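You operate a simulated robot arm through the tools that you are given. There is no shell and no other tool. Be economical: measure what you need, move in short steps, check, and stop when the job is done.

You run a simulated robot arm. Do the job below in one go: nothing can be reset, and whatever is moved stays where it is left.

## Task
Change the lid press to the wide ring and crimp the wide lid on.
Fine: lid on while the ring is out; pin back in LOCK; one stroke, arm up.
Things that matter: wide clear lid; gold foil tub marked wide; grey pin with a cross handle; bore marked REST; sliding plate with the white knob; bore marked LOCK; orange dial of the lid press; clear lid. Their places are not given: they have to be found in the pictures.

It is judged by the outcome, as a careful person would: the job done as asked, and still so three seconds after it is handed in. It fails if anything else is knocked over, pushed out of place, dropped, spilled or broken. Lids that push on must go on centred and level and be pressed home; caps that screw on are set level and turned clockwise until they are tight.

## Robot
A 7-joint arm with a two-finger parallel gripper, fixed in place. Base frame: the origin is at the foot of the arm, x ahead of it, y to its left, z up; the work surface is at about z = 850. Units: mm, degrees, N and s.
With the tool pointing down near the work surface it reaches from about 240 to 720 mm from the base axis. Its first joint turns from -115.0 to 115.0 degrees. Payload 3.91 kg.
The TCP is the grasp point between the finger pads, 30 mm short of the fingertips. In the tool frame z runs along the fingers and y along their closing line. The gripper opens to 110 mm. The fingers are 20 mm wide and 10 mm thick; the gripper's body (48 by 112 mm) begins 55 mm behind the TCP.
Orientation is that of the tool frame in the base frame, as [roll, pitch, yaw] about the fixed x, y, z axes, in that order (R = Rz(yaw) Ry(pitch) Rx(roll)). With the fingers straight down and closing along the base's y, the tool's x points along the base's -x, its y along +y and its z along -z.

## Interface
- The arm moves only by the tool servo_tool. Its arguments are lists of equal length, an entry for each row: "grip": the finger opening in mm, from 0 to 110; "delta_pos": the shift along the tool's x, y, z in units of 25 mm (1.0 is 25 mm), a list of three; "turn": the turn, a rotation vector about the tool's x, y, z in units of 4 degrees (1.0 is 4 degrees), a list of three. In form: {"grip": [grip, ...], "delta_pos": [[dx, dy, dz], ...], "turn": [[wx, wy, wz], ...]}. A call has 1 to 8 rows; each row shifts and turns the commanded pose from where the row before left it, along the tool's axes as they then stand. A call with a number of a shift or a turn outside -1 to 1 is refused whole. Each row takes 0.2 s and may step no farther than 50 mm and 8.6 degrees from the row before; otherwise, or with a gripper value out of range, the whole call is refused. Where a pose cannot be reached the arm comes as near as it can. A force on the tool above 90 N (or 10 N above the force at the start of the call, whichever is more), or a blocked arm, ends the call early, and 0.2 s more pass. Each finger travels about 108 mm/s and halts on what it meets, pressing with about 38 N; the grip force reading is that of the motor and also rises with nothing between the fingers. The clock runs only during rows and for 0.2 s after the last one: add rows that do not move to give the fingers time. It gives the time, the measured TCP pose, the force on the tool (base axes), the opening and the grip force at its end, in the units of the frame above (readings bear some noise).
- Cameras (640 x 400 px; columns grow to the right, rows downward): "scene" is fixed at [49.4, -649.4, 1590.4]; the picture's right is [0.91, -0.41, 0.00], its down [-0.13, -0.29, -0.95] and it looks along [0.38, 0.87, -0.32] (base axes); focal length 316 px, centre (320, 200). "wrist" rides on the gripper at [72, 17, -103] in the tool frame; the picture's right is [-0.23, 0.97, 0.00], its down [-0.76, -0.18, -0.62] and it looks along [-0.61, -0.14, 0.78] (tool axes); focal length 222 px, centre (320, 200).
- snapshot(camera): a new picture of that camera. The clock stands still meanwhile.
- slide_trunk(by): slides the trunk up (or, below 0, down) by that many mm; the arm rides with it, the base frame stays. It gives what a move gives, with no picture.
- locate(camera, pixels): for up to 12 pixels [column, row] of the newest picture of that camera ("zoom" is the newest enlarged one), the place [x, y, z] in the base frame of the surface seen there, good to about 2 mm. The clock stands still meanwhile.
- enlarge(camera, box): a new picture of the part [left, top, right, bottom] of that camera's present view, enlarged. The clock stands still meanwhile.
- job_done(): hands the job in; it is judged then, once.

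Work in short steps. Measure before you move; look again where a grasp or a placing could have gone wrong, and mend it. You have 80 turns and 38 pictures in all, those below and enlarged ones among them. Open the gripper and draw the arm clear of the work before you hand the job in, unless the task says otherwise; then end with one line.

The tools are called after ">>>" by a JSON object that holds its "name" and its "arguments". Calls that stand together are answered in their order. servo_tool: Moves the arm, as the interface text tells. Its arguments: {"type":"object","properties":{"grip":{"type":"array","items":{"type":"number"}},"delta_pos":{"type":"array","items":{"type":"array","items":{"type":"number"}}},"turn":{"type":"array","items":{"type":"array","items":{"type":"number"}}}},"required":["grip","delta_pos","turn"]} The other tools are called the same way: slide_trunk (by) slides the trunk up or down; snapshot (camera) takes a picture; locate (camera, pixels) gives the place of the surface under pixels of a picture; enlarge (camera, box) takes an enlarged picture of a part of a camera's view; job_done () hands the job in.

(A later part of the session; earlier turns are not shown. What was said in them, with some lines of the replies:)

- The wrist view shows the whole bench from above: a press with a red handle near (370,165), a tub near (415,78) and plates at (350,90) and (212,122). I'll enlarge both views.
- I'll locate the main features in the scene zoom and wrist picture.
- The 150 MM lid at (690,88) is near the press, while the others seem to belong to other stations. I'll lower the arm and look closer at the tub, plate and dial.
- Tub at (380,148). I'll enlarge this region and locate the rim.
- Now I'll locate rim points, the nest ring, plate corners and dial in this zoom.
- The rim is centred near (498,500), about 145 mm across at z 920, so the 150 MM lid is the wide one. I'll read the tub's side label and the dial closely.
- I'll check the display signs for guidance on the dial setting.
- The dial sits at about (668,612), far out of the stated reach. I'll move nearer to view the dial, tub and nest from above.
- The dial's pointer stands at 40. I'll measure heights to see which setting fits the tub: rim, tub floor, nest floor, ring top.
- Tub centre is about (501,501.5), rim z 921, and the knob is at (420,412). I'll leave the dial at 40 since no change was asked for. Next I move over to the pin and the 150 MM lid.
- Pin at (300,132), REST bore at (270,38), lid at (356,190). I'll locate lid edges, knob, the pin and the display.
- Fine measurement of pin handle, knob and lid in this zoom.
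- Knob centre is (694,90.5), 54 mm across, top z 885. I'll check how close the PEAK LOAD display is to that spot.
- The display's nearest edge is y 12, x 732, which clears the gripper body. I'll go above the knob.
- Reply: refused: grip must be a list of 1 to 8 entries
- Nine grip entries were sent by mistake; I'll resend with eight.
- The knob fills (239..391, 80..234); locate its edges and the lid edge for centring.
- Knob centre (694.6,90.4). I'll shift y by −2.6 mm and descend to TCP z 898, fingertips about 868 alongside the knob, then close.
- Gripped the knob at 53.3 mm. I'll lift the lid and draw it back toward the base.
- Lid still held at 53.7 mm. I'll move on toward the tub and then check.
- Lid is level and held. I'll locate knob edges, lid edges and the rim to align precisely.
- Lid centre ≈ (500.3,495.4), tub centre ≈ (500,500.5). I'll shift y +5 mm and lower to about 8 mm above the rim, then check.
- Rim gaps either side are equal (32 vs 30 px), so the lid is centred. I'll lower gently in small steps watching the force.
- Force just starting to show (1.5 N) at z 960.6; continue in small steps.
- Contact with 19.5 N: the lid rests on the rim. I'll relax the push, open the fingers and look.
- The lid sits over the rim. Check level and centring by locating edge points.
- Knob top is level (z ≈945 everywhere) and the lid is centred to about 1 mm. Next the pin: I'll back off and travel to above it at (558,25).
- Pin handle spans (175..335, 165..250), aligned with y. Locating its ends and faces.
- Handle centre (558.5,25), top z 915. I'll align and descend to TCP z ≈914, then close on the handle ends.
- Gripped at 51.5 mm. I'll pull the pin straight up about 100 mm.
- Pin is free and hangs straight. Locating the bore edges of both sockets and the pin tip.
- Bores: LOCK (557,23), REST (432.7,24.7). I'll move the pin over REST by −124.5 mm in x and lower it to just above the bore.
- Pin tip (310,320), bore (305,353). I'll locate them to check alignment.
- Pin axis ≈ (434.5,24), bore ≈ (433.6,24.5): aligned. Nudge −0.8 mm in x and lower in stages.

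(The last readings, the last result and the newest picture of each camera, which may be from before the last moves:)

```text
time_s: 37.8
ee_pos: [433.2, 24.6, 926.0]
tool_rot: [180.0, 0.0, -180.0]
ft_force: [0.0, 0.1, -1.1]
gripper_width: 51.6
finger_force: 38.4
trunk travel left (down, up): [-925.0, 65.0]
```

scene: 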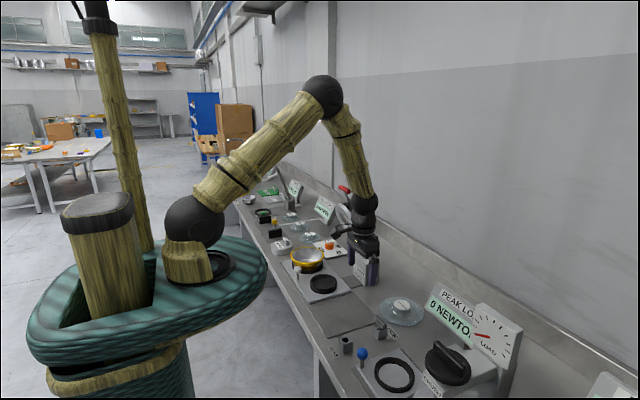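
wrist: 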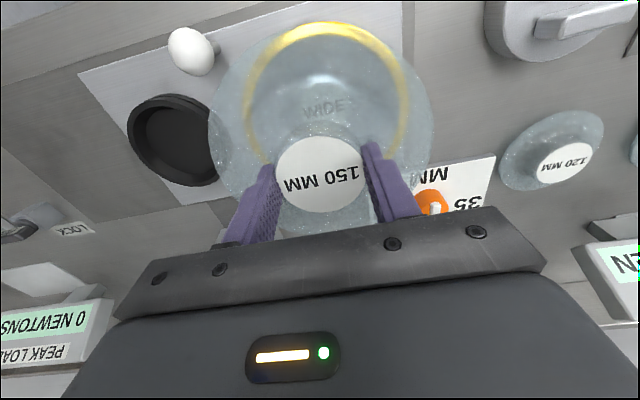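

No contact force and the tip is below the block top, so it's entering. Continue down.

>>> {"name": "servo_tool", "arguments": {"grip": [42, 42, 42], "delta_pos": [[0, 0, 0.2], [0, 0, 0.18], [0, 0, 0.04]], "turn": [[0, 0, 0], [0, 0, 0], [0, 0, 0]]}}

>>> {"name": "servo_tool", "arguments": {"grip": [42, 42], "delta_pos": [[0, 0, 0.05], [0, 0, 0]], "turn": [[0, 0, 0], [0, 0, 0]]}}

```text
time_s: 38.6
ee_pos: [433.2, 26.5, 914.9]
tool_rot: [180.0, -0.1, 179.9]
ft_force: [0.5, 0.2, -1.9]
gripper_width: 51.7
finger_force: 38.3
trunk travel left (down, up): [-925.0, 65.0]
```

```text
time_s: 39.2
ee_pos: [433.9, 26.3, 913.5]
tool_rot: [180.0, 0.0, -179.9]
ft_force: [0.4, 0.2, -1.8]
gripper_width: 51.6
finger_force: 37.5
trunk travel left (down, up): [-925.0, 65.0]
```

Still bearing the pin's weight; one more small step, then release and rise.

>>> {"name": "servo_tool", "arguments": {"grip": [42, 42], "delta_pos": [[0, 0, 0.06], [0, 0, 0]], "turn": [[0, 0, 0], [0, 0, 0]]}}

>>> {"name": "servo_tool", "arguments": {"grip": [55, 65, 80, 80], "delta_pos": [[0, 0, 0], [0, 0, 0], [0, 0, 0], [0, 0, 0]], "turn": [[0, 0, 0], [0, 0, 0], [0, 0, 0], [0, 0, 0]]}}

>>> {"name": "servo_tool", "arguments": {"grip": [80, 80, 80, 80, 80, 80], "delta_pos": [[0, 0, -0.6], [0, 0, -0.9], [0, 0, -0.9], [0, 0, -0.9], [0, 0, -0.9], [0, 0, -0.9]], "turn": [[0, 0, 0], [0, 0, 0], [0, 0, 0], [0, 0, 0], [0, 0, 0], [0, 0, 0]]}}

```text
time_s: 39.8
ee_pos: [433.8, 25.7, 913.5]
tool_rot: [180.0, 0.1, 180.0]
ft_force: [0.0, -2.9, 7.2]
gripper_width: 51.4
finger_force: 38.7
trunk travel left (down, up): [-925.0, 65.0]
```

```text
time_s: 40.8
ee_pos: [434.1, 25.1, 913.1]
tool_rot: [179.9, 0.0, -180.0]
ft_force: [-0.3, 0.0, 0.5]
gripper_width: 80.0
finger_force: 0.1
trunk travel left (down, up): [-925.0, 65.0]
```

```text
time_s: 42.2
ee_pos: [434.3, 25.8, 1041.2]
tool_rot: [-180.0, -0.1, -180.0]
ft_force: [0.2, -0.8, 0.5]
gripper_width: 80.1
finger_force: 0.1
trunk travel left (down, up): [-925.0, 65.0]
```

Pin parked in REST. Now I'll travel to above the white knob at about (419,409) and look.

>>> {"name": "servo_tool", "arguments": {"grip": [60, 60, 60, 60, 60, 60, 60, 60], "delta_pos": [[0.1, 0.8, 0], [0.1, 1, 0], [0.1, 1, 0], [0.1, 1, 0], [0.1, 1, 0], [0.1, 1, 0], [0, 1, 0], [0, 1, 0]], "turn": [[0, 0, 0], [0, 0, 0], [0, 0, 0], [0, 0, 0], [0, 0, 0], [0, 0, 0], [0, 0, 0], [0, 0, 0]]}}

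>>> {"name": "servo_tool", "arguments": {"grip": [60, 60, 60, 60, 60, 60, 60, 60], "delta_pos": [[0, 1, 0], [0, 1, 0], [0, 1, 0], [0, 1, 0], [0, 1, 0], [0, 1, 0], [0, 1, 0], [0, 0.5, 0.5]], "turn": [[0, 0, 0], [0, 0, 0], [0, 0, 0], [0, 0, 0], [0, 0, 0], [0, 0, 0], [0, 0, 0], [0, 0, 0]]}}

>>> {"name": "snapshot", "arguments": {"camera": "wrist"}}

```text
time_s: 44.0
ee_pos: [419.2, 224.4, 1041.8]
tool_rot: [-180.0, 0.0, 180.0]
ft_force: [1.1, -0.4, -0.8]
gripper_width: 59.9
finger_force: 0.1
trunk travel left (down, up): [-925.0, 65.0]
```

```text
time_s: 45.8
ee_pos: [417.4, 411.6, 1028.9]
tool_rot: [180.0, 0.0, 180.0]
ft_force: [-0.8, 1.2, 0.3]
gripper_width: 60.0
finger_force: 0.0
trunk travel left (down, up): [-925.0, 65.0]
```

```text
7 pictures are left
```

wrist: 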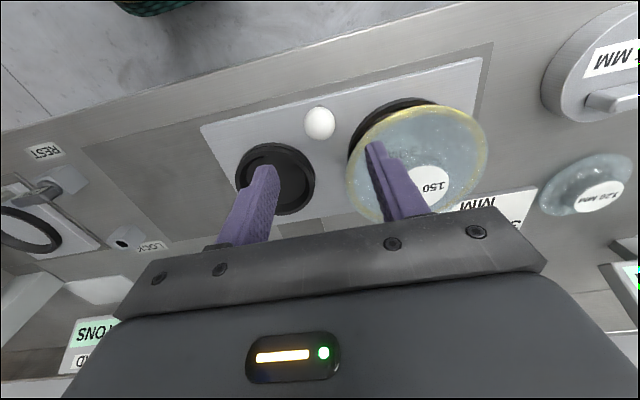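

Seven pictures are left, so I'll be sparing. Locating the knob edges at (320,123), plus plate/track edges for the travel target.

>>> {"name": "locate", "arguments": {"camera": "wrist", "pixels": [[307, 124], [334, 121], [320, 109], [320, 136], [320, 122], [104, 153], [150, 239], [203, 128], [240, 205], [275, 180], [480, 60], [494, 45]]}}

```text
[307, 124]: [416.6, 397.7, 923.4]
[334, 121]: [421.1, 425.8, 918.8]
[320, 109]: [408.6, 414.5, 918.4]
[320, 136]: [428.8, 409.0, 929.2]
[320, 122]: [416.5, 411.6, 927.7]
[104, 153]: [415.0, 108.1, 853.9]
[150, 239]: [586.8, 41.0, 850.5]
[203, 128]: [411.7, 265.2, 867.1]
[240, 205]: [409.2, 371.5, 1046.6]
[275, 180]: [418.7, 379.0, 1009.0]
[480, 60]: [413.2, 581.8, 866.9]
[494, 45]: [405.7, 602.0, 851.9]
```

Knob centre ≈ (419,411.5,915). I'll descend to z≈914 and close on it.

>>> {"name": "servo_tool", "arguments": {"grip": [56, 56, 56, 56, 56, 56], "delta_pos": [[-0.06, 0, 0.7], [0, 0, 0.9], [0, 0, 0.9], [0, 0, 0.9], [0, 0, 0.8], [0, 0, 0.4]], "turn": [[0, 0, 0], [0, 0, 0], [0, 0, 0], [0, 0, 0], [0, 0, 0], [0, 0, 0]]}}

>>> {"name": "servo_tool", "arguments": {"grip": [40, 28, 20, 20], "delta_pos": [[0, 0, 0], [0, 0, 0], [0, 0, 0], [0, 0, 0]], "turn": [[0, 0, 0], [0, 0, 0], [0, 0, 0], [0, 0, 0]]}}

```text
time_s: 47.2
ee_pos: [417.6, 408.4, 912.4]
tool_rot: [179.9, 0.0, -180.0]
ft_force: [0.5, 0.0, -0.1]
gripper_width: 56.2
finger_force: 0.1
trunk travel left (down, up): [-925.0, 65.0]
```

```text
time_s: 48.2
ee_pos: [419.7, 409.2, 913.2]
tool_rot: [-179.9, 0.0, 180.0]
ft_force: [0.0, 0.3, -1.7]
gripper_width: 31.1
finger_force: 44.6
trunk travel left (down, up): [-925.0, 65.0]
```

Knob gripped (31 mm). I'll slide the plate toward −y gently, starting with a short test.

>>> {"name": "servo_tool", "arguments": {"grip": [20, 20, 20, 20], "delta_pos": [[0, -0.1, 0], [0, -0.2, 0], [0, -0.3, 0], [0, -0.3, 0]], "turn": [[0, 0, 0], [0, 0, 0], [0, 0, 0], [0, 0, 0]]}}

>>> {"name": "servo_tool", "arguments": {"grip": [20, 20, 20, 20, 20, 20, 20, 20], "delta_pos": [[0, -0.3, 0], [0, -0.4, 0], [0, -0.4, 0], [0, -0.4, 0], [0, -0.4, 0], [0, -0.4, 0], [0, -0.4, 0], [0, -0.3, 0]], "turn": [[0, 0, 0], [0, 0, 0], [0, 0, 0], [0, 0, 0], [0, 0, 0], [0, 0, 0], [0, 0, 0], [0, 0, 0]]}}

```text
time_s: 49.2
ee_pos: [418.4, 385.8, 912.7]
tool_rot: [-180.0, -0.1, -179.9]
ft_force: [-5.9, -0.6, -7.6]
gripper_width: 31.2
finger_force: 44.9
trunk travel left (down, up): [-925.0, 65.0]
```

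```text
time_s: 51.0
ee_pos: [417.9, 311.0, 914.4]
tool_rot: [-179.9, -0.1, -179.9]
ft_force: [-14.4, -0.1, -0.3]
gripper_width: 31.3
finger_force: 44.7
trunk travel left (down, up): [-925.0, 65.0]
```

Plate slides freely (98 mm so far). A slight side load on x; I'll ease x by −1 mm and continue to ~148 mm.

>>> {"name": "servo_tool", "arguments": {"grip": [20, 20, 20, 20, 20, 20], "delta_pos": [[0.05, -0.3, 0], [0, -0.4, 0], [0, -0.4, 0], [0, -0.4, 0], [0, -0.3, 0], [0, -0.2, 0]], "turn": [[0, 0, 0], [0, 0, 0], [0, 0, 0], [0, 0, 0], [0, 0, 0], [0, 0, 0]]}}

>>> {"name": "enlarge", "arguments": {"camera": "scene", "box": [290, 200, 450, 300]}}

```text
time_s: 52.4
ee_pos: [418.2, 260.8, 912.7]
tool_rot: [180.0, 0.0, -180.0]
ft_force: [-14.0, 0.5, -5.5]
gripper_width: 31.1
finger_force: 45.1
trunk travel left (down, up): [-925.0, 65.0]
```

```text
4.00 times, centred on (370, 250) of scene
```

zoom: 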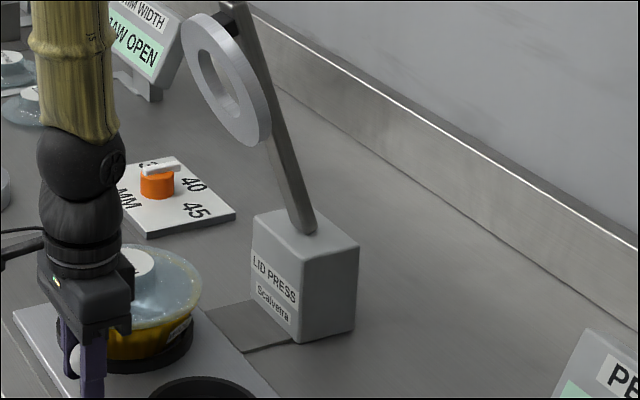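

I'll locate the press block corners, arm and ring to fix the press centre line.

>>> {"name": "locate", "arguments": {"camera": "zoom", "pixels": [[254, 225], [297, 262], [354, 248], [252, 260], [298, 325], [309, 218], [288, 222], [187, 60], [268, 120], [228, 30], [215, 310], [243, 350]]}}

```text
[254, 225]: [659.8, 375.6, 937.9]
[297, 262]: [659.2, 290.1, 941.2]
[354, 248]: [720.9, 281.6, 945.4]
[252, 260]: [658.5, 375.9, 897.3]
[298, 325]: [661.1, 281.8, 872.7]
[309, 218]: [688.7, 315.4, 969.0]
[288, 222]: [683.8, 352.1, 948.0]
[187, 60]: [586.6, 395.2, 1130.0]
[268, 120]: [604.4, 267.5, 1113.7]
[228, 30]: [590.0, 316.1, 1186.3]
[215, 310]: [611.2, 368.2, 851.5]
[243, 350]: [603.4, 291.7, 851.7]
```

Press centre line is y ≈ 330; tub travel needed ≈170 mm, with 148 done. I'll go on slowly in small steps, watching for a stop.

>>> {"name": "servo_tool", "arguments": {"grip": [20, 20, 20, 20], "delta_pos": [[0.05, -0.2, 0], [0, -0.2, 0], [0, -0.16, 0], [0, -0.12, 0]], "turn": [[0, 0, 0], [0, 0, 0], [0, 0, 0], [0, 0, 0]]}}

>>> {"name": "servo_tool", "arguments": {"grip": [20, 20], "delta_pos": [[0, -0.1, 0], [0, -0.06, 0]], "turn": [[0, 0, 0], [0, 0, 0]]}}

```text
time_s: 53.4
ee_pos: [417.8, 246.3, 912.8]
tool_rot: [-180.0, 0.0, 179.9]
ft_force: [-6.4, 1.0, -20.9]
gripper_width: 31.5
finger_force: 44.6
trunk travel left (down, up): [-925.0, 65.0]
```

```text
time_s: 54.0
ee_pos: [417.8, 242.1, 912.6]
tool_rot: [-179.9, -0.1, -179.9]
ft_force: [-4.0, -2.1, -29.4]
gripper_width: 31.3
finger_force: 44.6
trunk travel left (down, up): [-925.0, 65.0]
```

Downward pull of 29 N has built up, so I'll ease z down 1 mm, and continue a few mm.

>>> {"name": "servo_tool", "arguments": {"grip": [20, 20], "delta_pos": [[0, -0.06, 0.04], [0, 0, 0]], "turn": [[0, 0, 0], [0, 0, 0]]}}

>>> {"name": "servo_tool", "arguments": {"grip": [20, 20], "delta_pos": [[0, -0.08, 0.02], [0, 0, 0]], "turn": [[0, 0, 0], [0, 0, 0]]}}

```text
time_s: 54.6
ee_pos: [418.9, 240.6, 913.5]
tool_rot: [179.9, 0.0, 179.9]
ft_force: [-8.3, 4.3, -8.6]
gripper_width: 31.0
finger_force: 44.9
trunk travel left (down, up): [-925.0, 65.0]
```

```text
time_s: 55.2
ee_pos: [420.0, 239.6, 913.8]
tool_rot: [179.8, 0.3, -179.8]
ft_force: [-0.1, 15.3, 7.5]
gripper_width: 30.9
finger_force: 44.9
trunk travel left (down, up): [-925.0, 65.0]
```

A +15 N y-reaction shows the end stop at about 169.5 mm travel. One more nudge to confirm it's home.

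>>> {"name": "servo_tool", "arguments": {"grip": [20, 20], "delta_pos": [[0, -0.08, 0], [0, 0, 0]], "turn": [[0, 0, 0], [0, 0, 0]]}}

```text
time_s: 55.8
ee_pos: [418.8, 240.3, 913.9]
tool_rot: [179.8, 0.3, -179.9]
ft_force: [1.3, 32.0, 20.6]
gripper_width: 31.5
finger_force: 45.3
trunk travel left (down, up): [-925.0, 65.0]
```

Stopped hard at 240. I'll relax the push, open, and rise.

>>> {"name": "servo_tool", "arguments": {"grip": [20, 20, 40, 56, 60], "delta_pos": [[0, 0.1, -0.02], [0, 0, 0], [0, 0, 0], [0, 0, 0], [0, 0, 0]], "turn": [[0, 0, 0], [0, 0, 0], [0, 0, 0], [0, 0, 0], [0, 0, 0]]}}

>>> {"name": "servo_tool", "arguments": {"grip": [60, 60, 60, 60, 60], "delta_pos": [[0, 0, -0.6], [0, 0, -0.9], [0, 0, -0.9], [0, 0, -0.9], [0, 0, -0.9]], "turn": [[0, 0, 0], [0, 0, 0], [0, 0, 0], [0, 0, 0], [0, 0, 0]]}}

>>> {"name": "enlarge", "arguments": {"camera": "wrist", "box": [0, 0, 640, 400]}}

```text
time_s: 57.0
ee_pos: [417.7, 237.4, 912.4]
tool_rot: [-179.9, -0.2, -180.0]
ft_force: [0.1, 0.1, -0.2]
gripper_width: 60.1
finger_force: 0.0
trunk travel left (down, up): [-925.0, 65.0]
```

```text
time_s: 58.2
ee_pos: [418.4, 238.2, 1018.8]
tool_rot: [180.0, 0.0, 180.0]
ft_force: [0.1, 0.1, 0.3]
gripper_width: 59.8
finger_force: 0.1
trunk travel left (down, up): [-925.0, 65.0]
```

```text
1.00 times, centred on (320, 200) of wrist
```

zoom: 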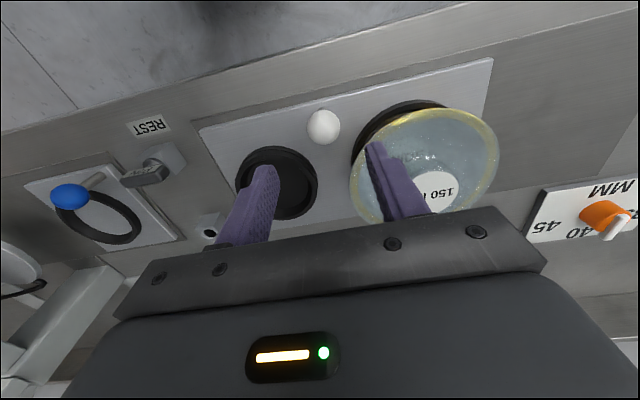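

Five pictures left. I'll locate the pin handle in REST and the lid position under the press.

>>> {"name": "locate", "arguments": {"camera": "zoom", "pixels": [[123, 181], [167, 169], [146, 175], [209, 233], [435, 175], [416, 190], [454, 185], [350, 185], [498, 145], [430, 105], [324, 126]]}}

```text
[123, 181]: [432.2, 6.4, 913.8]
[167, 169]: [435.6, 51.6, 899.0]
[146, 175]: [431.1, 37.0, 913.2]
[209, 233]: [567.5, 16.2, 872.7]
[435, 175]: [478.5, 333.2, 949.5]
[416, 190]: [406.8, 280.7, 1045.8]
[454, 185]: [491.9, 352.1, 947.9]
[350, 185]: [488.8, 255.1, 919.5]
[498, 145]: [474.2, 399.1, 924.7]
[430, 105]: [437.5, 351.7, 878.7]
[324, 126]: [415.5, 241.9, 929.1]
```

All as expected. I return to the recorded REST grip pose (434,25.8,913) and grip the pin.

>>> {"name": "servo_tool", "arguments": {"grip": [80, 80, 80, 80, 80, 80, 80, 80], "delta_pos": [[0, -1, 0], [0, -1, 0], [0, -1, 0], [0, -1, 0], [-0.16, -1, 0], [-0.16, -1, 0], [-0.16, -1, 0], [-0.16, -1, 0]], "turn": [[0, 0, 0], [0, 0, 0], [0, 0, 0], [0, 0, 0], [0, 0, 0], [0, 0, 0], [0, 0, 0], [0, 0, 0]]}}

>>> {"name": "servo_tool", "arguments": {"grip": [80, 80, 80, 80, 80, 80, 80], "delta_pos": [[0, -0.44, 0], [0, 0, 0.8], [0, 0, 0.8], [0, 0, 0.8], [0, 0, 0.8], [0, 0, 0.6], [0, 0, 0.36]], "turn": [[0, 0, 0], [0, 0, 0], [0, 0, 0], [0, 0, 0], [0, 0, 0], [0, 0, 0], [0, 0, 0]]}}

>>> {"name": "servo_tool", "arguments": {"grip": [65, 50, 42, 42, 42], "delta_pos": [[0, 0, 0], [0, 0, 0], [0, 0, 0], [0, 0, 0], [0, 0, 0]], "turn": [[0, 0, 0], [0, 0, 0], [0, 0, 0], [0, 0, 0], [0, 0, 0]]}}

```text
time_s: 60.0
ee_pos: [434.8, 36.1, 1016.9]
tool_rot: [179.9, -0.1, -179.9]
ft_force: [-0.2, 0.0, 0.1]
gripper_width: 80.1
finger_force: 0.0
trunk travel left (down, up): [-925.0, 65.0]
```

```text
time_s: 61.6
ee_pos: [434.2, 27.0, 913.8]
tool_rot: [180.0, 0.0, 179.9]
ft_force: [-0.4, 0.1, 0.1]
gripper_width: 80.0
finger_force: 0.1
trunk travel left (down, up): [-925.0, 65.0]
```

```text
time_s: 62.8
ee_pos: [434.5, 27.7, 913.9]
tool_rot: [-179.9, 0.1, -179.9]
ft_force: [0.2, -0.8, 0.4]
gripper_width: 51.3
finger_force: 38.4
trunk travel left (down, up): [-925.0, 65.0]
```

Gripped at 51.3 mm. Pull it up and move back over LOCK.

>>> {"name": "servo_tool", "arguments": {"grip": [42, 42, 42, 42, 42, 42], "delta_pos": [[0, 0, -0.4], [0, 0, -0.6], [0, 0, -0.8], [0, 0, -0.8], [0, 0, -0.7], [0, 0, 0]], "turn": [[0, 0, 0], [0, 0, 0], [0, 0, 0], [0, 0, 0], [0, 0, 0], [0, 0, 0]]}}

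>>> {"name": "servo_tool", "arguments": {"grip": [42, 42, 42, 42, 42, 42, 42, 42], "delta_pos": [[-0.6, 0, 0], [-0.9, 0, 0], [-0.9, 0, 0], [-0.9, 0, 0], [-0.9, 0, 0], [-0.81, -0.04, 0], [0, 0, 0.8], [0, 0, 0.6]], "turn": [[0, 0, 0], [0, 0, 0], [0, 0, 0], [0, 0, 0], [0, 0, 0], [0, 0, 0], [0, 0, 0], [0, 0, 0]]}}

>>> {"name": "enlarge", "arguments": {"camera": "scene", "box": [340, 290, 420, 340]}}

```text
time_s: 64.2
ee_pos: [436.7, 25.6, 995.8]
tool_rot: [-180.0, -0.1, -179.9]
ft_force: [-0.1, 0.1, -1.7]
gripper_width: 51.7
finger_force: 38.1
trunk travel left (down, up): [-925.0, 65.0]
```

```text
time_s: 66.0
ee_pos: [559.7, 22.5, 962.0]
tool_rot: [179.9, 0.0, -179.9]
ft_force: [-0.4, -0.4, -1.4]
gripper_width: 51.6
finger_force: 37.9
trunk travel left (down, up): [-925.0, 65.0]
```

```text
8.00 times, centred on (380, 315) of scene
```

zoom: 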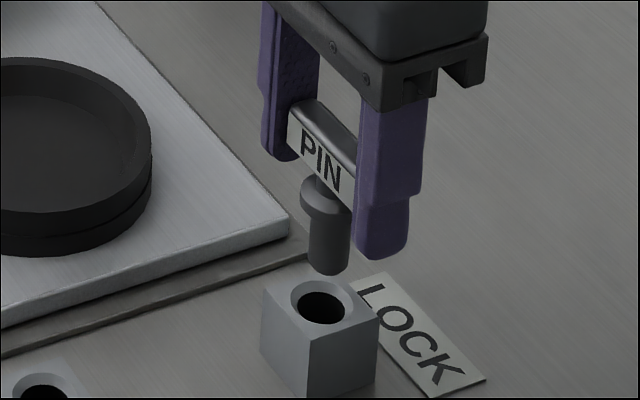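

Pin column ≈329 vs bore ≈321; I'll locate both to correct.

>>> {"name": "locate", "arguments": {"camera": "zoom", "pixels": [[311, 255], [348, 258], [330, 270], [291, 304], [352, 306], [319, 324], [325, 282], [297, 306], [346, 306], [330, 240]]}}

```text
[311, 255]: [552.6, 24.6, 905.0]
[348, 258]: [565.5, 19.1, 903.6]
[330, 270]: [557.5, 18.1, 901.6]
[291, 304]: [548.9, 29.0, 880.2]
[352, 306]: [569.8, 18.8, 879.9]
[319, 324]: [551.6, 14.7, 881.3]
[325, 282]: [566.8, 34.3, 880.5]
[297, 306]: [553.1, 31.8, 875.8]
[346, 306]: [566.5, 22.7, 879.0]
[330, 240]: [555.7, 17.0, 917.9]
```

The pin is about 1.5 mm to the scene-right of the bore, so I'll correct (−1.2, +0.8) and lower in stages.

>>> {"name": "servo_tool", "arguments": {"grip": [42, 42, 42], "delta_pos": [[0.05, 0.03, 0.4], [0, 0, 0.4], [0, 0, 0.3]], "turn": [[0, 0, 0], [0, 0, 0], [0, 0, 0]]}}

>>> {"name": "servo_tool", "arguments": {"grip": [42, 42], "delta_pos": [[0, 0, 0.2], [0, 0, 0.2]], "turn": [[0, 0, 0], [0, 0, 0]]}}

```text
time_s: 66.8
ee_pos: [559.7, 25.4, 933.0]
tool_rot: [-179.9, 0.0, 180.0]
ft_force: [0.1, -0.3, -1.0]
gripper_width: 51.4
finger_force: 37.8
trunk travel left (down, up): [-925.0, 65.0]
```

```text
time_s: 67.4
ee_pos: [558.6, 24.2, 923.2]
tool_rot: [-180.0, 0.0, 180.0]
ft_force: [-0.8, -0.4, -1.4]
gripper_width: 51.5
finger_force: 38.7
trunk travel left (down, up): [-925.0, 65.0]
```

It's entering without resistance. Lower to seat at about z 913.

>>> {"name": "servo_tool", "arguments": {"grip": [42, 42, 42], "delta_pos": [[0, 0, 0.2], [0, 0, 0.14], [0, 0, 0]], "turn": [[0, 0, 0], [0, 0, 0], [0, 0, 0]]}}

>>> {"name": "servo_tool", "arguments": {"grip": [42, 42], "delta_pos": [[0, 0, 0.07], [0, 0, 0]], "turn": [[0, 0, 0], [0, 0, 0]]}}

```text
time_s: 68.2
ee_pos: [558.1, 26.6, 913.9]
tool_rot: [179.9, -0.1, 180.0]
ft_force: [-0.1, -0.2, -1.5]
gripper_width: 51.6
finger_force: 37.8
trunk travel left (down, up): [-925.0, 65.0]
```

```text
time_s: 68.8
ee_pos: [557.7, 26.1, 913.5]
tool_rot: [179.9, 0.0, -180.0]
ft_force: [-0.4, 0.4, 7.9]
gripper_width: 51.6
finger_force: 37.5
trunk travel left (down, up): [-925.0, 65.0]
```

Pin is seated in LOCK (7.9 N contact). I'll release, rise, and head up toward the red handle, keeping x short of the press arm.

>>> {"name": "servo_tool", "arguments": {"grip": [55, 65, 80, 80, 80, 80, 80, 80], "delta_pos": [[0, 0, 0], [0, 0, 0], [0, 0, 0], [0, 0, -0.6], [0, 0, -0.9], [0, 0, -0.9], [0, 0, -0.9], [0, 0, -0.9]], "turn": [[0, 0, 0], [0, 0, 0], [0, 0, 0], [0, 0, 0], [0, 0, 0], [0, 0, 0], [0, 0, 0], [0, 0, 0]]}}

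>>> {"name": "servo_tool", "arguments": {"grip": [95, 95, 95, 95, 95, 95, 95, 95], "delta_pos": [[0.8, 0, -1], [0.8, 0, -1], [0.8, 0, -1], [0.5, 0, -1], [0, 0.4, -1], [0, 0.8, -1], [0, 1, -1], [0, 1, -1]], "turn": [[0, 0, 0], [0, 0, 0], [0, 0, 0], [0, 0, 0], [0, 0, 0], [0, 0, 0], [0, 0, 0], [0, 0, 0]]}}

>>> {"name": "servo_tool", "arguments": {"grip": [95, 95, 95, 95, 95, 95, 95, 95], "delta_pos": [[0, 1, -1], [0, 1, -1], [0, 1, -1], [0, 1, -1], [0, 1, -1], [0, 1, -0.6], [0, 1, 0], [0, 1, 0]], "turn": [[0, 0, 0], [0, 0, 0], [0, 0, 0], [0, 0, 0], [0, 0, 0], [0, 0, 0], [0, 0, 0], [0, 0, 0]]}}

```text
time_s: 70.6
ee_pos: [556.3, 23.7, 1019.6]
tool_rot: [-179.9, -0.1, -180.0]
ft_force: [-0.8, 0.0, 0.2]
gripper_width: 79.9
finger_force: 0.1
trunk travel left (down, up): [-925.0, 65.0]
```

```text
time_s: 72.4
ee_pos: [485.2, 106.1, 1218.9]
tool_rot: [-180.0, 0.0, -180.0]
ft_force: [1.2, 0.4, 0.7]
gripper_width: 95.0
finger_force: 0.1
trunk travel left (down, up): [-925.0, 65.0]
```

```text
time_s: 74.2
ee_pos: [484.7, 309.9, 1357.1]
tool_rot: [-179.9, 0.0, -180.0]
ft_force: [1.1, 0.5, -0.3]
gripper_width: 95.0
finger_force: 0.2
trunk travel left (down, up): [-925.0, 65.0]
```

I'll move to (550,331,1357) and take a wrist picture of the red bar.

>>> {"name": "servo_tool", "arguments": {"grip": [95, 95, 95, 95], "delta_pos": [[-0.6, 0.46, 0], [-0.7, 0.4, 0], [-0.7, 0, 0], [-0.6, 0, 0]], "turn": [[0, 0, 0], [0, 0, 0], [0, 0, 0], [0, 0, 0]]}}

>>> {"name": "snapshot", "arguments": {"camera": "wrist"}}

```text
time_s: 75.2
ee_pos: [552.8, 328.2, 1356.9]
tool_rot: [-180.0, -0.1, -180.0]
ft_force: [-0.3, 1.4, 0.2]
gripper_width: 95.0
finger_force: 0.1
trunk travel left (down, up): [-925.0, 65.0]
```

```text
3 pictures are left
```

wrist: 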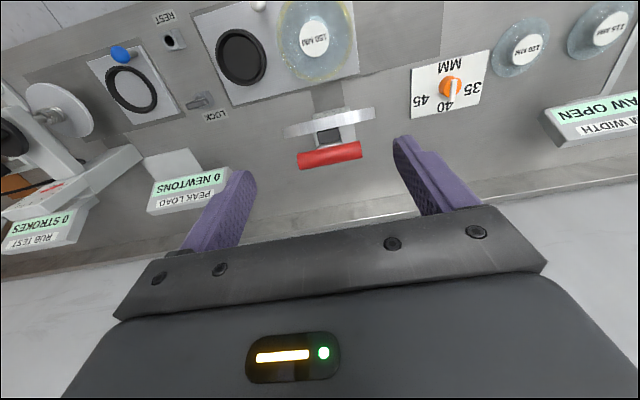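

Red bar spans (298..361,142..170). Locating its ends, ring, arm and lid.

>>> {"name": "locate", "arguments": {"camera": "wrist", "pixels": [[300, 162], [360, 149], [330, 150], [330, 162], [328, 138], [286, 132], [373, 115], [326, 128], [313, 38], [320, 100], [345, 130], [200, 100]]}}

```text
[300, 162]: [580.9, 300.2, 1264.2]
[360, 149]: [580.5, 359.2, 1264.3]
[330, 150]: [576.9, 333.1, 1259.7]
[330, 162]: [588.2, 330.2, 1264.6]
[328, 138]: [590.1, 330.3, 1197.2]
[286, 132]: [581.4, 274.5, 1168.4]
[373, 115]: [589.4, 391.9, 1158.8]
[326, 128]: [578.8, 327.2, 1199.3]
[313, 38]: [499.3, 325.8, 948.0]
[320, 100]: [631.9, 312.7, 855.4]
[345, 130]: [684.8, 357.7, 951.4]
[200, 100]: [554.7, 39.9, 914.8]
```

Bar centre ≈ (583,330,1254), 62 mm long. I'll go over it, descend to z≈1268 and close on its ends.

>>> {"name": "servo_tool", "arguments": {"grip": [95, 95, 95, 95, 95, 95], "delta_pos": [[-0.6, 0.06, 0], [-0.6, 0, 0.3], [0, 0, 0.9], [0, 0, 0.9], [0, 0, 0.9], [0, 0, 0.5]], "turn": [[0, 0, 0], [0, 0, 0], [0, 0, 0], [0, 0, 0], [0, 0, 0], [0, 0, 0]]}}

>>> {"name": "servo_tool", "arguments": {"grip": [80, 65, 55, 55, 55], "delta_pos": [[0, 0, 0], [0, 0, 0], [0, 0, 0], [0, 0, 0], [0, 0, 0]], "turn": [[0, 0, 0], [0, 0, 0], [0, 0, 0], [0, 0, 0], [0, 0, 0]]}}

```text
time_s: 76.6
ee_pos: [579.6, 329.3, 1270.4]
tool_rot: [-179.9, -0.1, -180.0]
ft_force: [0.1, 0.2, 0.0]
gripper_width: 95.1
finger_force: 0.0
trunk travel left (down, up): [-925.0, 65.0]
```

```text
time_s: 77.8
ee_pos: [579.4, 330.8, 1268.7]
tool_rot: [-180.0, 0.0, -179.9]
ft_force: [-0.1, 4.2, -1.3]
gripper_width: 63.9
finger_force: 44.7
trunk travel left (down, up): [-925.0, 65.0]
```

Gripped the handle (63.9 mm). I'll swing it about the pivot (≈x 690, z 955), tool kept vertical so the bar turns in the grip; first 12°.

>>> {"name": "servo_tool", "arguments": {"grip": [55, 55, 55, 55], "delta_pos": [[0.62, 0, 0.24], [0.61, 0, 0.27], [0.59, 0, 0.305], [0.575, 0, 0.335]], "turn": [[0, 0, 0], [0, 0, 0], [0, 0, 0], [0, 0, 0]]}}

```text
time_s: 78.8
ee_pos: [518.9, 329.4, 1241.8]
tool_rot: [179.9, 0.1, 180.0]
ft_force: [-0.6, 8.0, 9.9]
gripper_width: 63.7
finger_force: 45.3
trunk travel left (down, up): [-925.0, 65.0]
```

Arm follows with ~10 N. Next 15°.

>>> {"name": "servo_tool", "arguments": {"grip": [55, 55, 55, 55, 55], "delta_pos": [[0.556, 0, 0.364], [0.536, 0, 0.392], [0.516, 0, 0.42], [0.492, 0, 0.444], [0.468, 0, 0.472]], "turn": [[0, 0, 0], [0, 0, 0], [0, 0, 0], [0, 0, 0], [0, 0, 0]]}}

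```text
time_s: 80.0
ee_pos: [456.4, 329.4, 1190.2]
tool_rot: [-179.9, 0.1, 180.0]
ft_force: [-2.6, 9.0, 8.2]
gripper_width: 63.5
finger_force: 44.7
trunk travel left (down, up): [-925.0, 65.0]
```

Still tracking well. Next 15°.

>>> {"name": "servo_tool", "arguments": {"grip": [55, 55, 55, 55, 55], "delta_pos": [[0.443, 0, 0.495], [0.417, 0, 0.518], [0.389, 0, 0.54], [0.361, 0, 0.559], [0.33, 0, 0.577]], "turn": [[0, 0, 0], [0, 0, 0], [0, 0, 0], [0, 0, 0], [0, 0, 0]]}}

```text
time_s: 81.2
ee_pos: [408.3, 330.2, 1123.9]
tool_rot: [-179.9, -0.1, 180.0]
ft_force: [4.8, 6.7, 1.5]
gripper_width: 64.0
finger_force: 44.5
trunk travel left (down, up): [-925.0, 65.0]
```

Continue 12°.

>>> {"name": "servo_tool", "arguments": {"grip": [55, 55, 55, 55], "delta_pos": [[0.3, 0, 0.593], [0.268, 0, 0.608], [0.236, 0, 0.622], [0.203, 0, 0.633]], "turn": [[0, 0, 0], [0, 0, 0], [0, 0, 0], [0, 0, 0]]}}

>>> {"name": "enlarge", "arguments": {"camera": "scene", "box": [280, 180, 440, 280]}}

```text
time_s: 82.2
ee_pos: [383.3, 329.8, 1060.2]
tool_rot: [-179.8, 0.1, 179.9]
ft_force: [9.8, 1.8, 0.7]
gripper_width: 63.5
finger_force: 45.2
trunk travel left (down, up): [-925.0, 65.0]
```

```text
4.00 times, centred on (360, 230) of scene
```

zoom: 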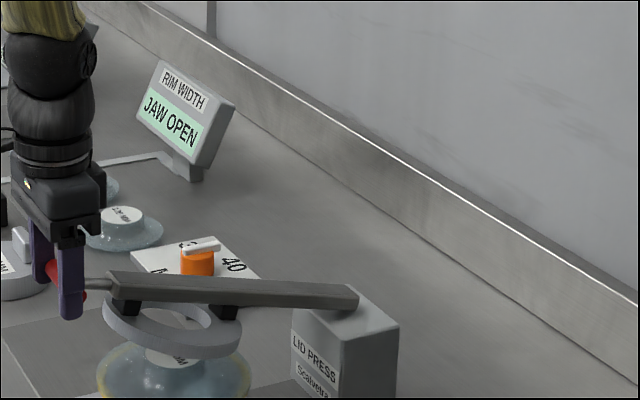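

The ring head is coming down squarely over the lid. I'll continue in short steps, watching for contact.

>>> {"name": "servo_tool", "arguments": {"grip": [55, 55, 55], "delta_pos": [[0.12, 0, 0.644], [0.12, 0, 0.5], [0.03, 0, 0.2]], "turn": [[0, 0, 0], [0, 0, 0], [0, 0, 0]]}}

```text
time_s: 83.0
ee_pos: [373.7, 330.1, 1026.0]
tool_rot: [-179.9, -0.2, 180.0]
ft_force: [-1.7, 1.0, 3.6]
gripper_width: 63.9
finger_force: 44.8
trunk travel left (down, up): [-925.0, 65.0]
```

Fz 3.6 N only. Continue a further ~20 mm.

>>> {"name": "servo_tool", "arguments": {"grip": [55, 55, 55], "delta_pos": [[0.05, 0, 0.3], [0.04, 0, 0.3], [0.03, 0, 0.2]], "turn": [[0, 0, 0], [0, 0, 0], [0, 0, 0]]}}

```text
time_s: 83.8
ee_pos: [372.4, 329.6, 1007.1]
tool_rot: [-180.0, 0.0, -180.0]
ft_force: [-2.9, 4.8, 3.3]
gripper_width: 63.7
finger_force: 44.7
trunk travel left (down, up): [-925.0, 65.0]
```

No contact yet at z 1007. Continue.

>>> {"name": "servo_tool", "arguments": {"grip": [55, 55, 55], "delta_pos": [[0.02, 0, 0.2], [0.01, 0, 0.2], [0.01, 0, 0.2]], "turn": [[0, 0, 0], [0, 0, 0], [0, 0, 0]]}}

```text
time_s: 84.6
ee_pos: [371.8, 330.1, 991.2]
tool_rot: [-180.0, 0.1, -179.9]
ft_force: [-2.1, 9.7, 3.0]
gripper_width: 63.9
finger_force: 44.5
trunk travel left (down, up): [-925.0, 65.0]
```

Still free at 991. Smaller steps now.

>>> {"name": "servo_tool", "arguments": {"grip": [55, 55, 55], "delta_pos": [[0, 0, 0.16], [0, 0, 0.16], [0, 0, 0.1]], "turn": [[0, 0, 0], [0, 0, 0], [0, 0, 0]]}}

```text
time_s: 85.4
ee_pos: [370.8, 330.4, 983.1]
tool_rot: [-180.0, 0.1, 180.0]
ft_force: [-0.3, 10.3, 3.8]
gripper_width: 63.8
finger_force: 45.2
trunk travel left (down, up): [-925.0, 65.0]
```

Still no load; another 8 mm.

>>> {"name": "servo_tool", "arguments": {"grip": [55, 55, 55], "delta_pos": [[0, 0, 0.12], [0, 0, 0.12], [0, 0, 0.08]], "turn": [[0, 0, 0], [0, 0, 0], [0, 0, 0]]}}

```text
time_s: 86.2
ee_pos: [370.3, 329.8, 978.4]
tool_rot: [179.8, 0.3, -180.0]
ft_force: [2.3, 6.3, 54.4]
gripper_width: 64.2
finger_force: 45.1
trunk travel left (down, up): [-925.0, 65.0]
```

Load rises to 54 N at z 978. Press a little further to bring the lid home.

>>> {"name": "servo_tool", "arguments": {"grip": [50, 50, 50], "delta_pos": [[0, 0, 0.06], [0, 0, 0.06], [0, 0, 0]], "turn": [[0, 0, 0], [0, 0, 0], [0, 0, 0]]}}

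```text
time_s: 87.0
ee_pos: [369.7, 329.6, 970.3]
tool_rot: [-180.0, -0.1, -179.9]
ft_force: [-1.3, 10.4, 8.7]
gripper_width: 63.6
finger_force: 44.4
trunk travel left (down, up): [-925.0, 65.0]
```

The load broke through (978→970, force down to 9 N), likely the lid snapping down. Continue to find the hard end.

>>> {"name": "servo_tool", "arguments": {"grip": [50, 50, 50], "delta_pos": [[0, 0, 0.08], [0, 0, 0.08], [0, 0, 0]], "turn": [[0, 0, 0], [0, 0, 0], [0, 0, 0]]}}

```text
time_s: 87.8
ee_pos: [369.6, 330.2, 969.4]
tool_rot: [180.0, 0.0, -179.9]
ft_force: [-7.4, 11.2, 34.6]
gripper_width: 64.0
finger_force: 45.0
trunk travel left (down, up): [-925.0, 65.0]
```

Firm again at 969. Push further to seat against the end.

>>> {"name": "servo_tool", "arguments": {"grip": [50, 50, 50], "delta_pos": [[0, 0, 0.08], [0, 0, 0.06], [0, 0, 0]], "turn": [[0, 0, 0], [0, 0, 0], [0, 0, 0]]}}

```text
time_s: 88.6
ee_pos: [370.0, 330.0, 965.0]
tool_rot: [179.7, 0.3, -179.8]
ft_force: [-5.7, 16.9, 36.3]
gripper_width: 64.1
finger_force: 45.5
trunk travel left (down, up): [-925.0, 65.0]
```

Unsure whether the bar slips in the grip; one close picture to verify head and bar.

>>> {"name": "enlarge", "arguments": {"camera": "scene", "box": [284, 230, 380, 290]}}

```text
6.67 times, centred on (332, 260) of scene
```

zoom: 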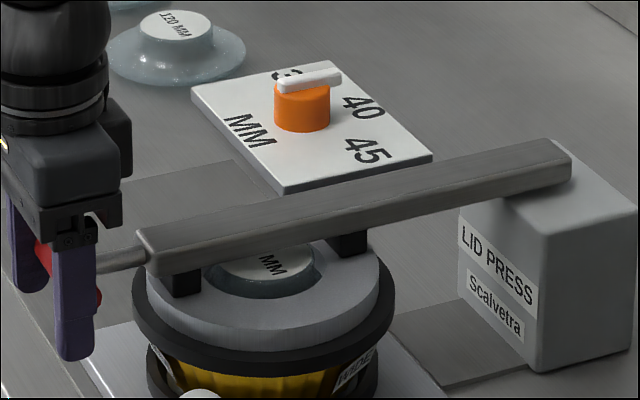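

The head is down level on the lid with a dark crimp band now around the rim. Locating heights to judge whether it's fully home.

>>> {"name": "locate", "arguments": {"camera": "zoom", "pixels": [[150, 290], [376, 285], [265, 345], [265, 260], [135, 310], [392, 300], [250, 365], [45, 260], [98, 298], [545, 170], [160, 250], [300, 300]]}}

```text
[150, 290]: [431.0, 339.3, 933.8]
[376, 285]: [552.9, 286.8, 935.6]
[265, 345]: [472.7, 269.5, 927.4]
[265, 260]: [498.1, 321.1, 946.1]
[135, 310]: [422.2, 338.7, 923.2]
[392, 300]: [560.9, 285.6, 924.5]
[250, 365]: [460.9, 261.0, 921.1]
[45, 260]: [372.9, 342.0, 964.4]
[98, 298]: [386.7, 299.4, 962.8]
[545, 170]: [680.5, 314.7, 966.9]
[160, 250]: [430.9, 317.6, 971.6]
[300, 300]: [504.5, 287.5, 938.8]
```

Arm is level (971.6 vs 966.9) and the head is flush on the lid at full stroke. One last firm push to be sure it is at its stop.

>>> {"name": "servo_tool", "arguments": {"grip": [45, 45, 45, 45], "delta_pos": [[0, 0, 0.12], [0, 0, 0.12], [0, 0, 0.08], [0, 0, 0]], "turn": [[0, 0, 0], [0, 0, 0], [0, 0, 0], [0, 0, 0]]}}

```text
time_s: 89.6
ee_pos: [371.8, 330.2, 957.0]
tool_rot: [179.9, 0.1, -179.9]
ft_force: [-2.3, 14.9, 37.1]
gripper_width: 63.6
finger_force: 44.3
trunk travel left (down, up): [-925.0, 65.0]
```

At its stop: the bar just slips in the grip at 37 N. Now I'll swing the arm back up along the same arc.

>>> {"name": "servo_tool", "arguments": {"grip": [45, 45, 45, 45], "delta_pos": [[0, 0, -0.3], [-0.08, 0, -0.6], [-0.1, 0, -0.656], [-0.136, 0, -0.65]], "turn": [[0, 0, 0], [0, 0, 0], [0, 0, 0], [0, 0, 0]]}}

```text
time_s: 90.6
ee_pos: [376.9, 329.1, 1009.5]
tool_rot: [180.0, 0.0, 180.0]
ft_force: [-10.8, 18.6, -0.7]
gripper_width: 63.9
finger_force: 37.9
trunk travel left (down, up): [-925.0, 65.0]
```

The bar is following. Continue upward.

>>> {"name": "servo_tool", "arguments": {"grip": [45, 45, 45, 45, 45, 45], "delta_pos": [[-0.136, 0, -0.65], [-0.17, 0, -0.644], [-0.204, 0, -0.633], [-0.236, 0, -0.622], [-0.268, 0, -0.608], [-0.3, 0, -0.593]], "turn": [[0, 0, 0], [0, 0, 0], [0, 0, 0], [0, 0, 0], [0, 0, 0], [0, 0, 0]]}}

>>> {"name": "servo_tool", "arguments": {"grip": [45, 45, 45, 45, 45], "delta_pos": [[-0.33, 0, -0.577], [-0.361, 0, -0.559], [-0.389, 0, -0.54], [-0.417, 0, -0.518], [-0.443, 0, -0.495]], "turn": [[0, 0, 0], [0, 0, 0], [0, 0, 0], [0, 0, 0], [0, 0, 0]]}}

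```text
time_s: 92.0
ee_pos: [413.3, 329.6, 1104.7]
tool_rot: [179.9, 0.0, -180.0]
ft_force: [-8.1, 11.3, -3.6]
gripper_width: 63.6
finger_force: 44.7
trunk travel left (down, up): [-925.0, 65.0]
```

```text
time_s: 93.2
ee_pos: [460.7, 330.5, 1169.1]
tool_rot: [-179.8, 0.0, 180.0]
ft_force: [-9.7, 8.0, -2.5]
gripper_width: 63.7
finger_force: 44.8
trunk travel left (down, up): [-925.0, 65.0]
```

Continue to the upright rest, last few degrees gently.

>>> {"name": "servo_tool", "arguments": {"grip": [45, 45, 45, 45, 45], "delta_pos": [[-0.468, 0, -0.472], [-0.492, 0, -0.444], [-0.516, 0, -0.42], [-0.536, 0, -0.392], [-0.556, 0, -0.364]], "turn": [[0, 0, 0], [0, 0, 0], [0, 0, 0], [0, 0, 0], [0, 0, 0]]}}

>>> {"name": "servo_tool", "arguments": {"grip": [45, 45, 45, 45, 45], "delta_pos": [[-0.575, 0, -0.335], [-0.59, 0, -0.305], [-0.5, 0, -0.23], [-0.4, 0, -0.16], [-0.2, 0, -0.08]], "turn": [[0, 0, 0], [0, 0, 0], [0, 0, 0], [0, 0, 0], [0, 0, 0]]}}

```text
time_s: 94.4
ee_pos: [525.5, 330.2, 1224.3]
tool_rot: [-180.0, -0.1, 179.9]
ft_force: [-0.9, -2.0, -12.7]
gripper_width: 64.0
finger_force: 45.4
trunk travel left (down, up): [-925.0, 65.0]
```

```text
time_s: 95.6
ee_pos: [581.2, 330.1, 1250.7]
tool_rot: [180.0, -0.1, 180.0]
ft_force: [-4.2, -2.5, -11.6]
gripper_width: 63.8
finger_force: 45.5
trunk travel left (down, up): [-925.0, 65.0]
```

Back at x 581 (start 579.4). A small push to check it's on its rest stop.

>>> {"name": "servo_tool", "arguments": {"grip": [45, 45], "delta_pos": [[-0.1, 0, -0.02], [0, 0, 0]], "turn": [[0, 0, 0], [0, 0, 0]]}}

```text
time_s: 96.2
ee_pos: [584.0, 330.6, 1253.4]
tool_rot: [180.0, -0.1, -180.0]
ft_force: [-4.6, -0.1, -11.4]
gripper_width: 63.6
finger_force: 45.1
trunk travel left (down, up): [-925.0, 65.0]
```

No stop yet; push another few mm and see.

>>> {"name": "servo_tool", "arguments": {"grip": [45, 45, 45], "delta_pos": [[-0.16, 0, -0.03], [-0.1, 0, -0.02], [0, 0, 0]], "turn": [[0, 0, 0], [0, 0, 0], [0, 0, 0]]}}

```text
time_s: 97.0
ee_pos: [583.9, 330.0, 1251.9]
tool_rot: [-179.9, -0.5, -179.8]
ft_force: [-34.8, 0.4, -25.8]
gripper_width: 63.7
finger_force: 44.9
trunk travel left (down, up): [-925.0, 65.0]
5 turns are left
```

The rest stop is reached (−35 N). I'll relax, release, rise and withdraw.

>>> {"name": "servo_tool", "arguments": {"grip": [45, 60, 70, 85, 95, 95], "delta_pos": [[0.16, 0, 0], [0, 0, 0], [0, 0, 0], [0, 0, 0], [0, 0, 0], [0, 0, 0]], "turn": [[0, 0, 0], [0, 0, 0], [0, 0, 0], [0, 0, 0], [0, 0, 0], [0, 0, 0]]}}

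>>> {"name": "servo_tool", "arguments": {"grip": [95, 95, 95, 95, 95, 95, 95, 95], "delta_pos": [[0, 0, -0.6], [0, 0, -0.9], [0, 0, -0.9], [0, 0, -0.9], [0, 0, -0.9], [0.8, 0, -0.6], [1, 0, 0], [1, 0, 0]], "turn": [[0, 0, 0], [0, 0, 0], [0, 0, 0], [0, 0, 0], [0, 0, 0], [0, 0, 0], [0, 0, 0], [0, 0, 0]]}}

>>> {"name": "servo_tool", "arguments": {"grip": [95, 95, 95, 95, 95, 95], "delta_pos": [[1, 0, 0], [1, 0, 0], [1, 0, 0], [1, 0, 0], [0, 0, 0], [0, 0, 0]], "turn": [[0, 0, 0], [0, 0, 0], [0, 0, 0], [0, 0, 0], [0, 0, 0], [0, 0, 0]]}}

>>> {"name": "enlarge", "arguments": {"camera": "scene", "box": [270, 170, 430, 350]}}

```text
time_s: 98.4
ee_pos: [587.0, 329.2, 1254.5]
tool_rot: [-180.0, 0.0, 180.0]
ft_force: [0.3, 1.1, 0.3]
gripper_width: 95.1
finger_force: 0.0
trunk travel left (down, up): [-925.0, 65.0]
```

```text
time_s: 100.2
ee_pos: [514.4, 330.8, 1376.4]
tool_rot: [-180.0, 0.1, -179.9]
ft_force: [0.2, 0.3, 0.0]
gripper_width: 94.9
finger_force: 0.1
trunk travel left (down, up): [-925.0, 65.0]
```

```text
time_s: 101.6
ee_pos: [417.8, 329.2, 1374.1]
tool_rot: [180.0, -0.1, 180.0]
ft_force: [-0.7, 0.2, 0.0]
gripper_width: 94.8
finger_force: 0.1
trunk travel left (down, up): [-925.0, 65.0]
```

```text
2.22 times, centred on (350, 260) of scene
4 turns are left
```

zoom: 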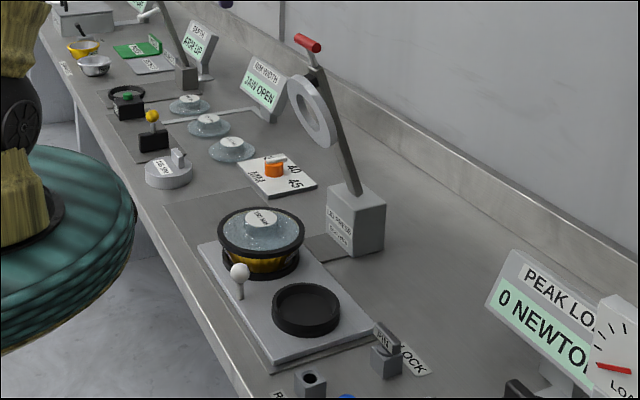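

The picture shows the crimp band around the wide lid, the press arm up, the pin in LOCK and the gripper clear. I'm handing the job in.

>>> {"name": "job_done", "arguments": {}}

```text
The job is handed in.
```

The wide lid is crimped on in the wide ring after one stroke. The pin is back in LOCK and the press arm is up; I left the orange dial at 40 because no change was asked for.
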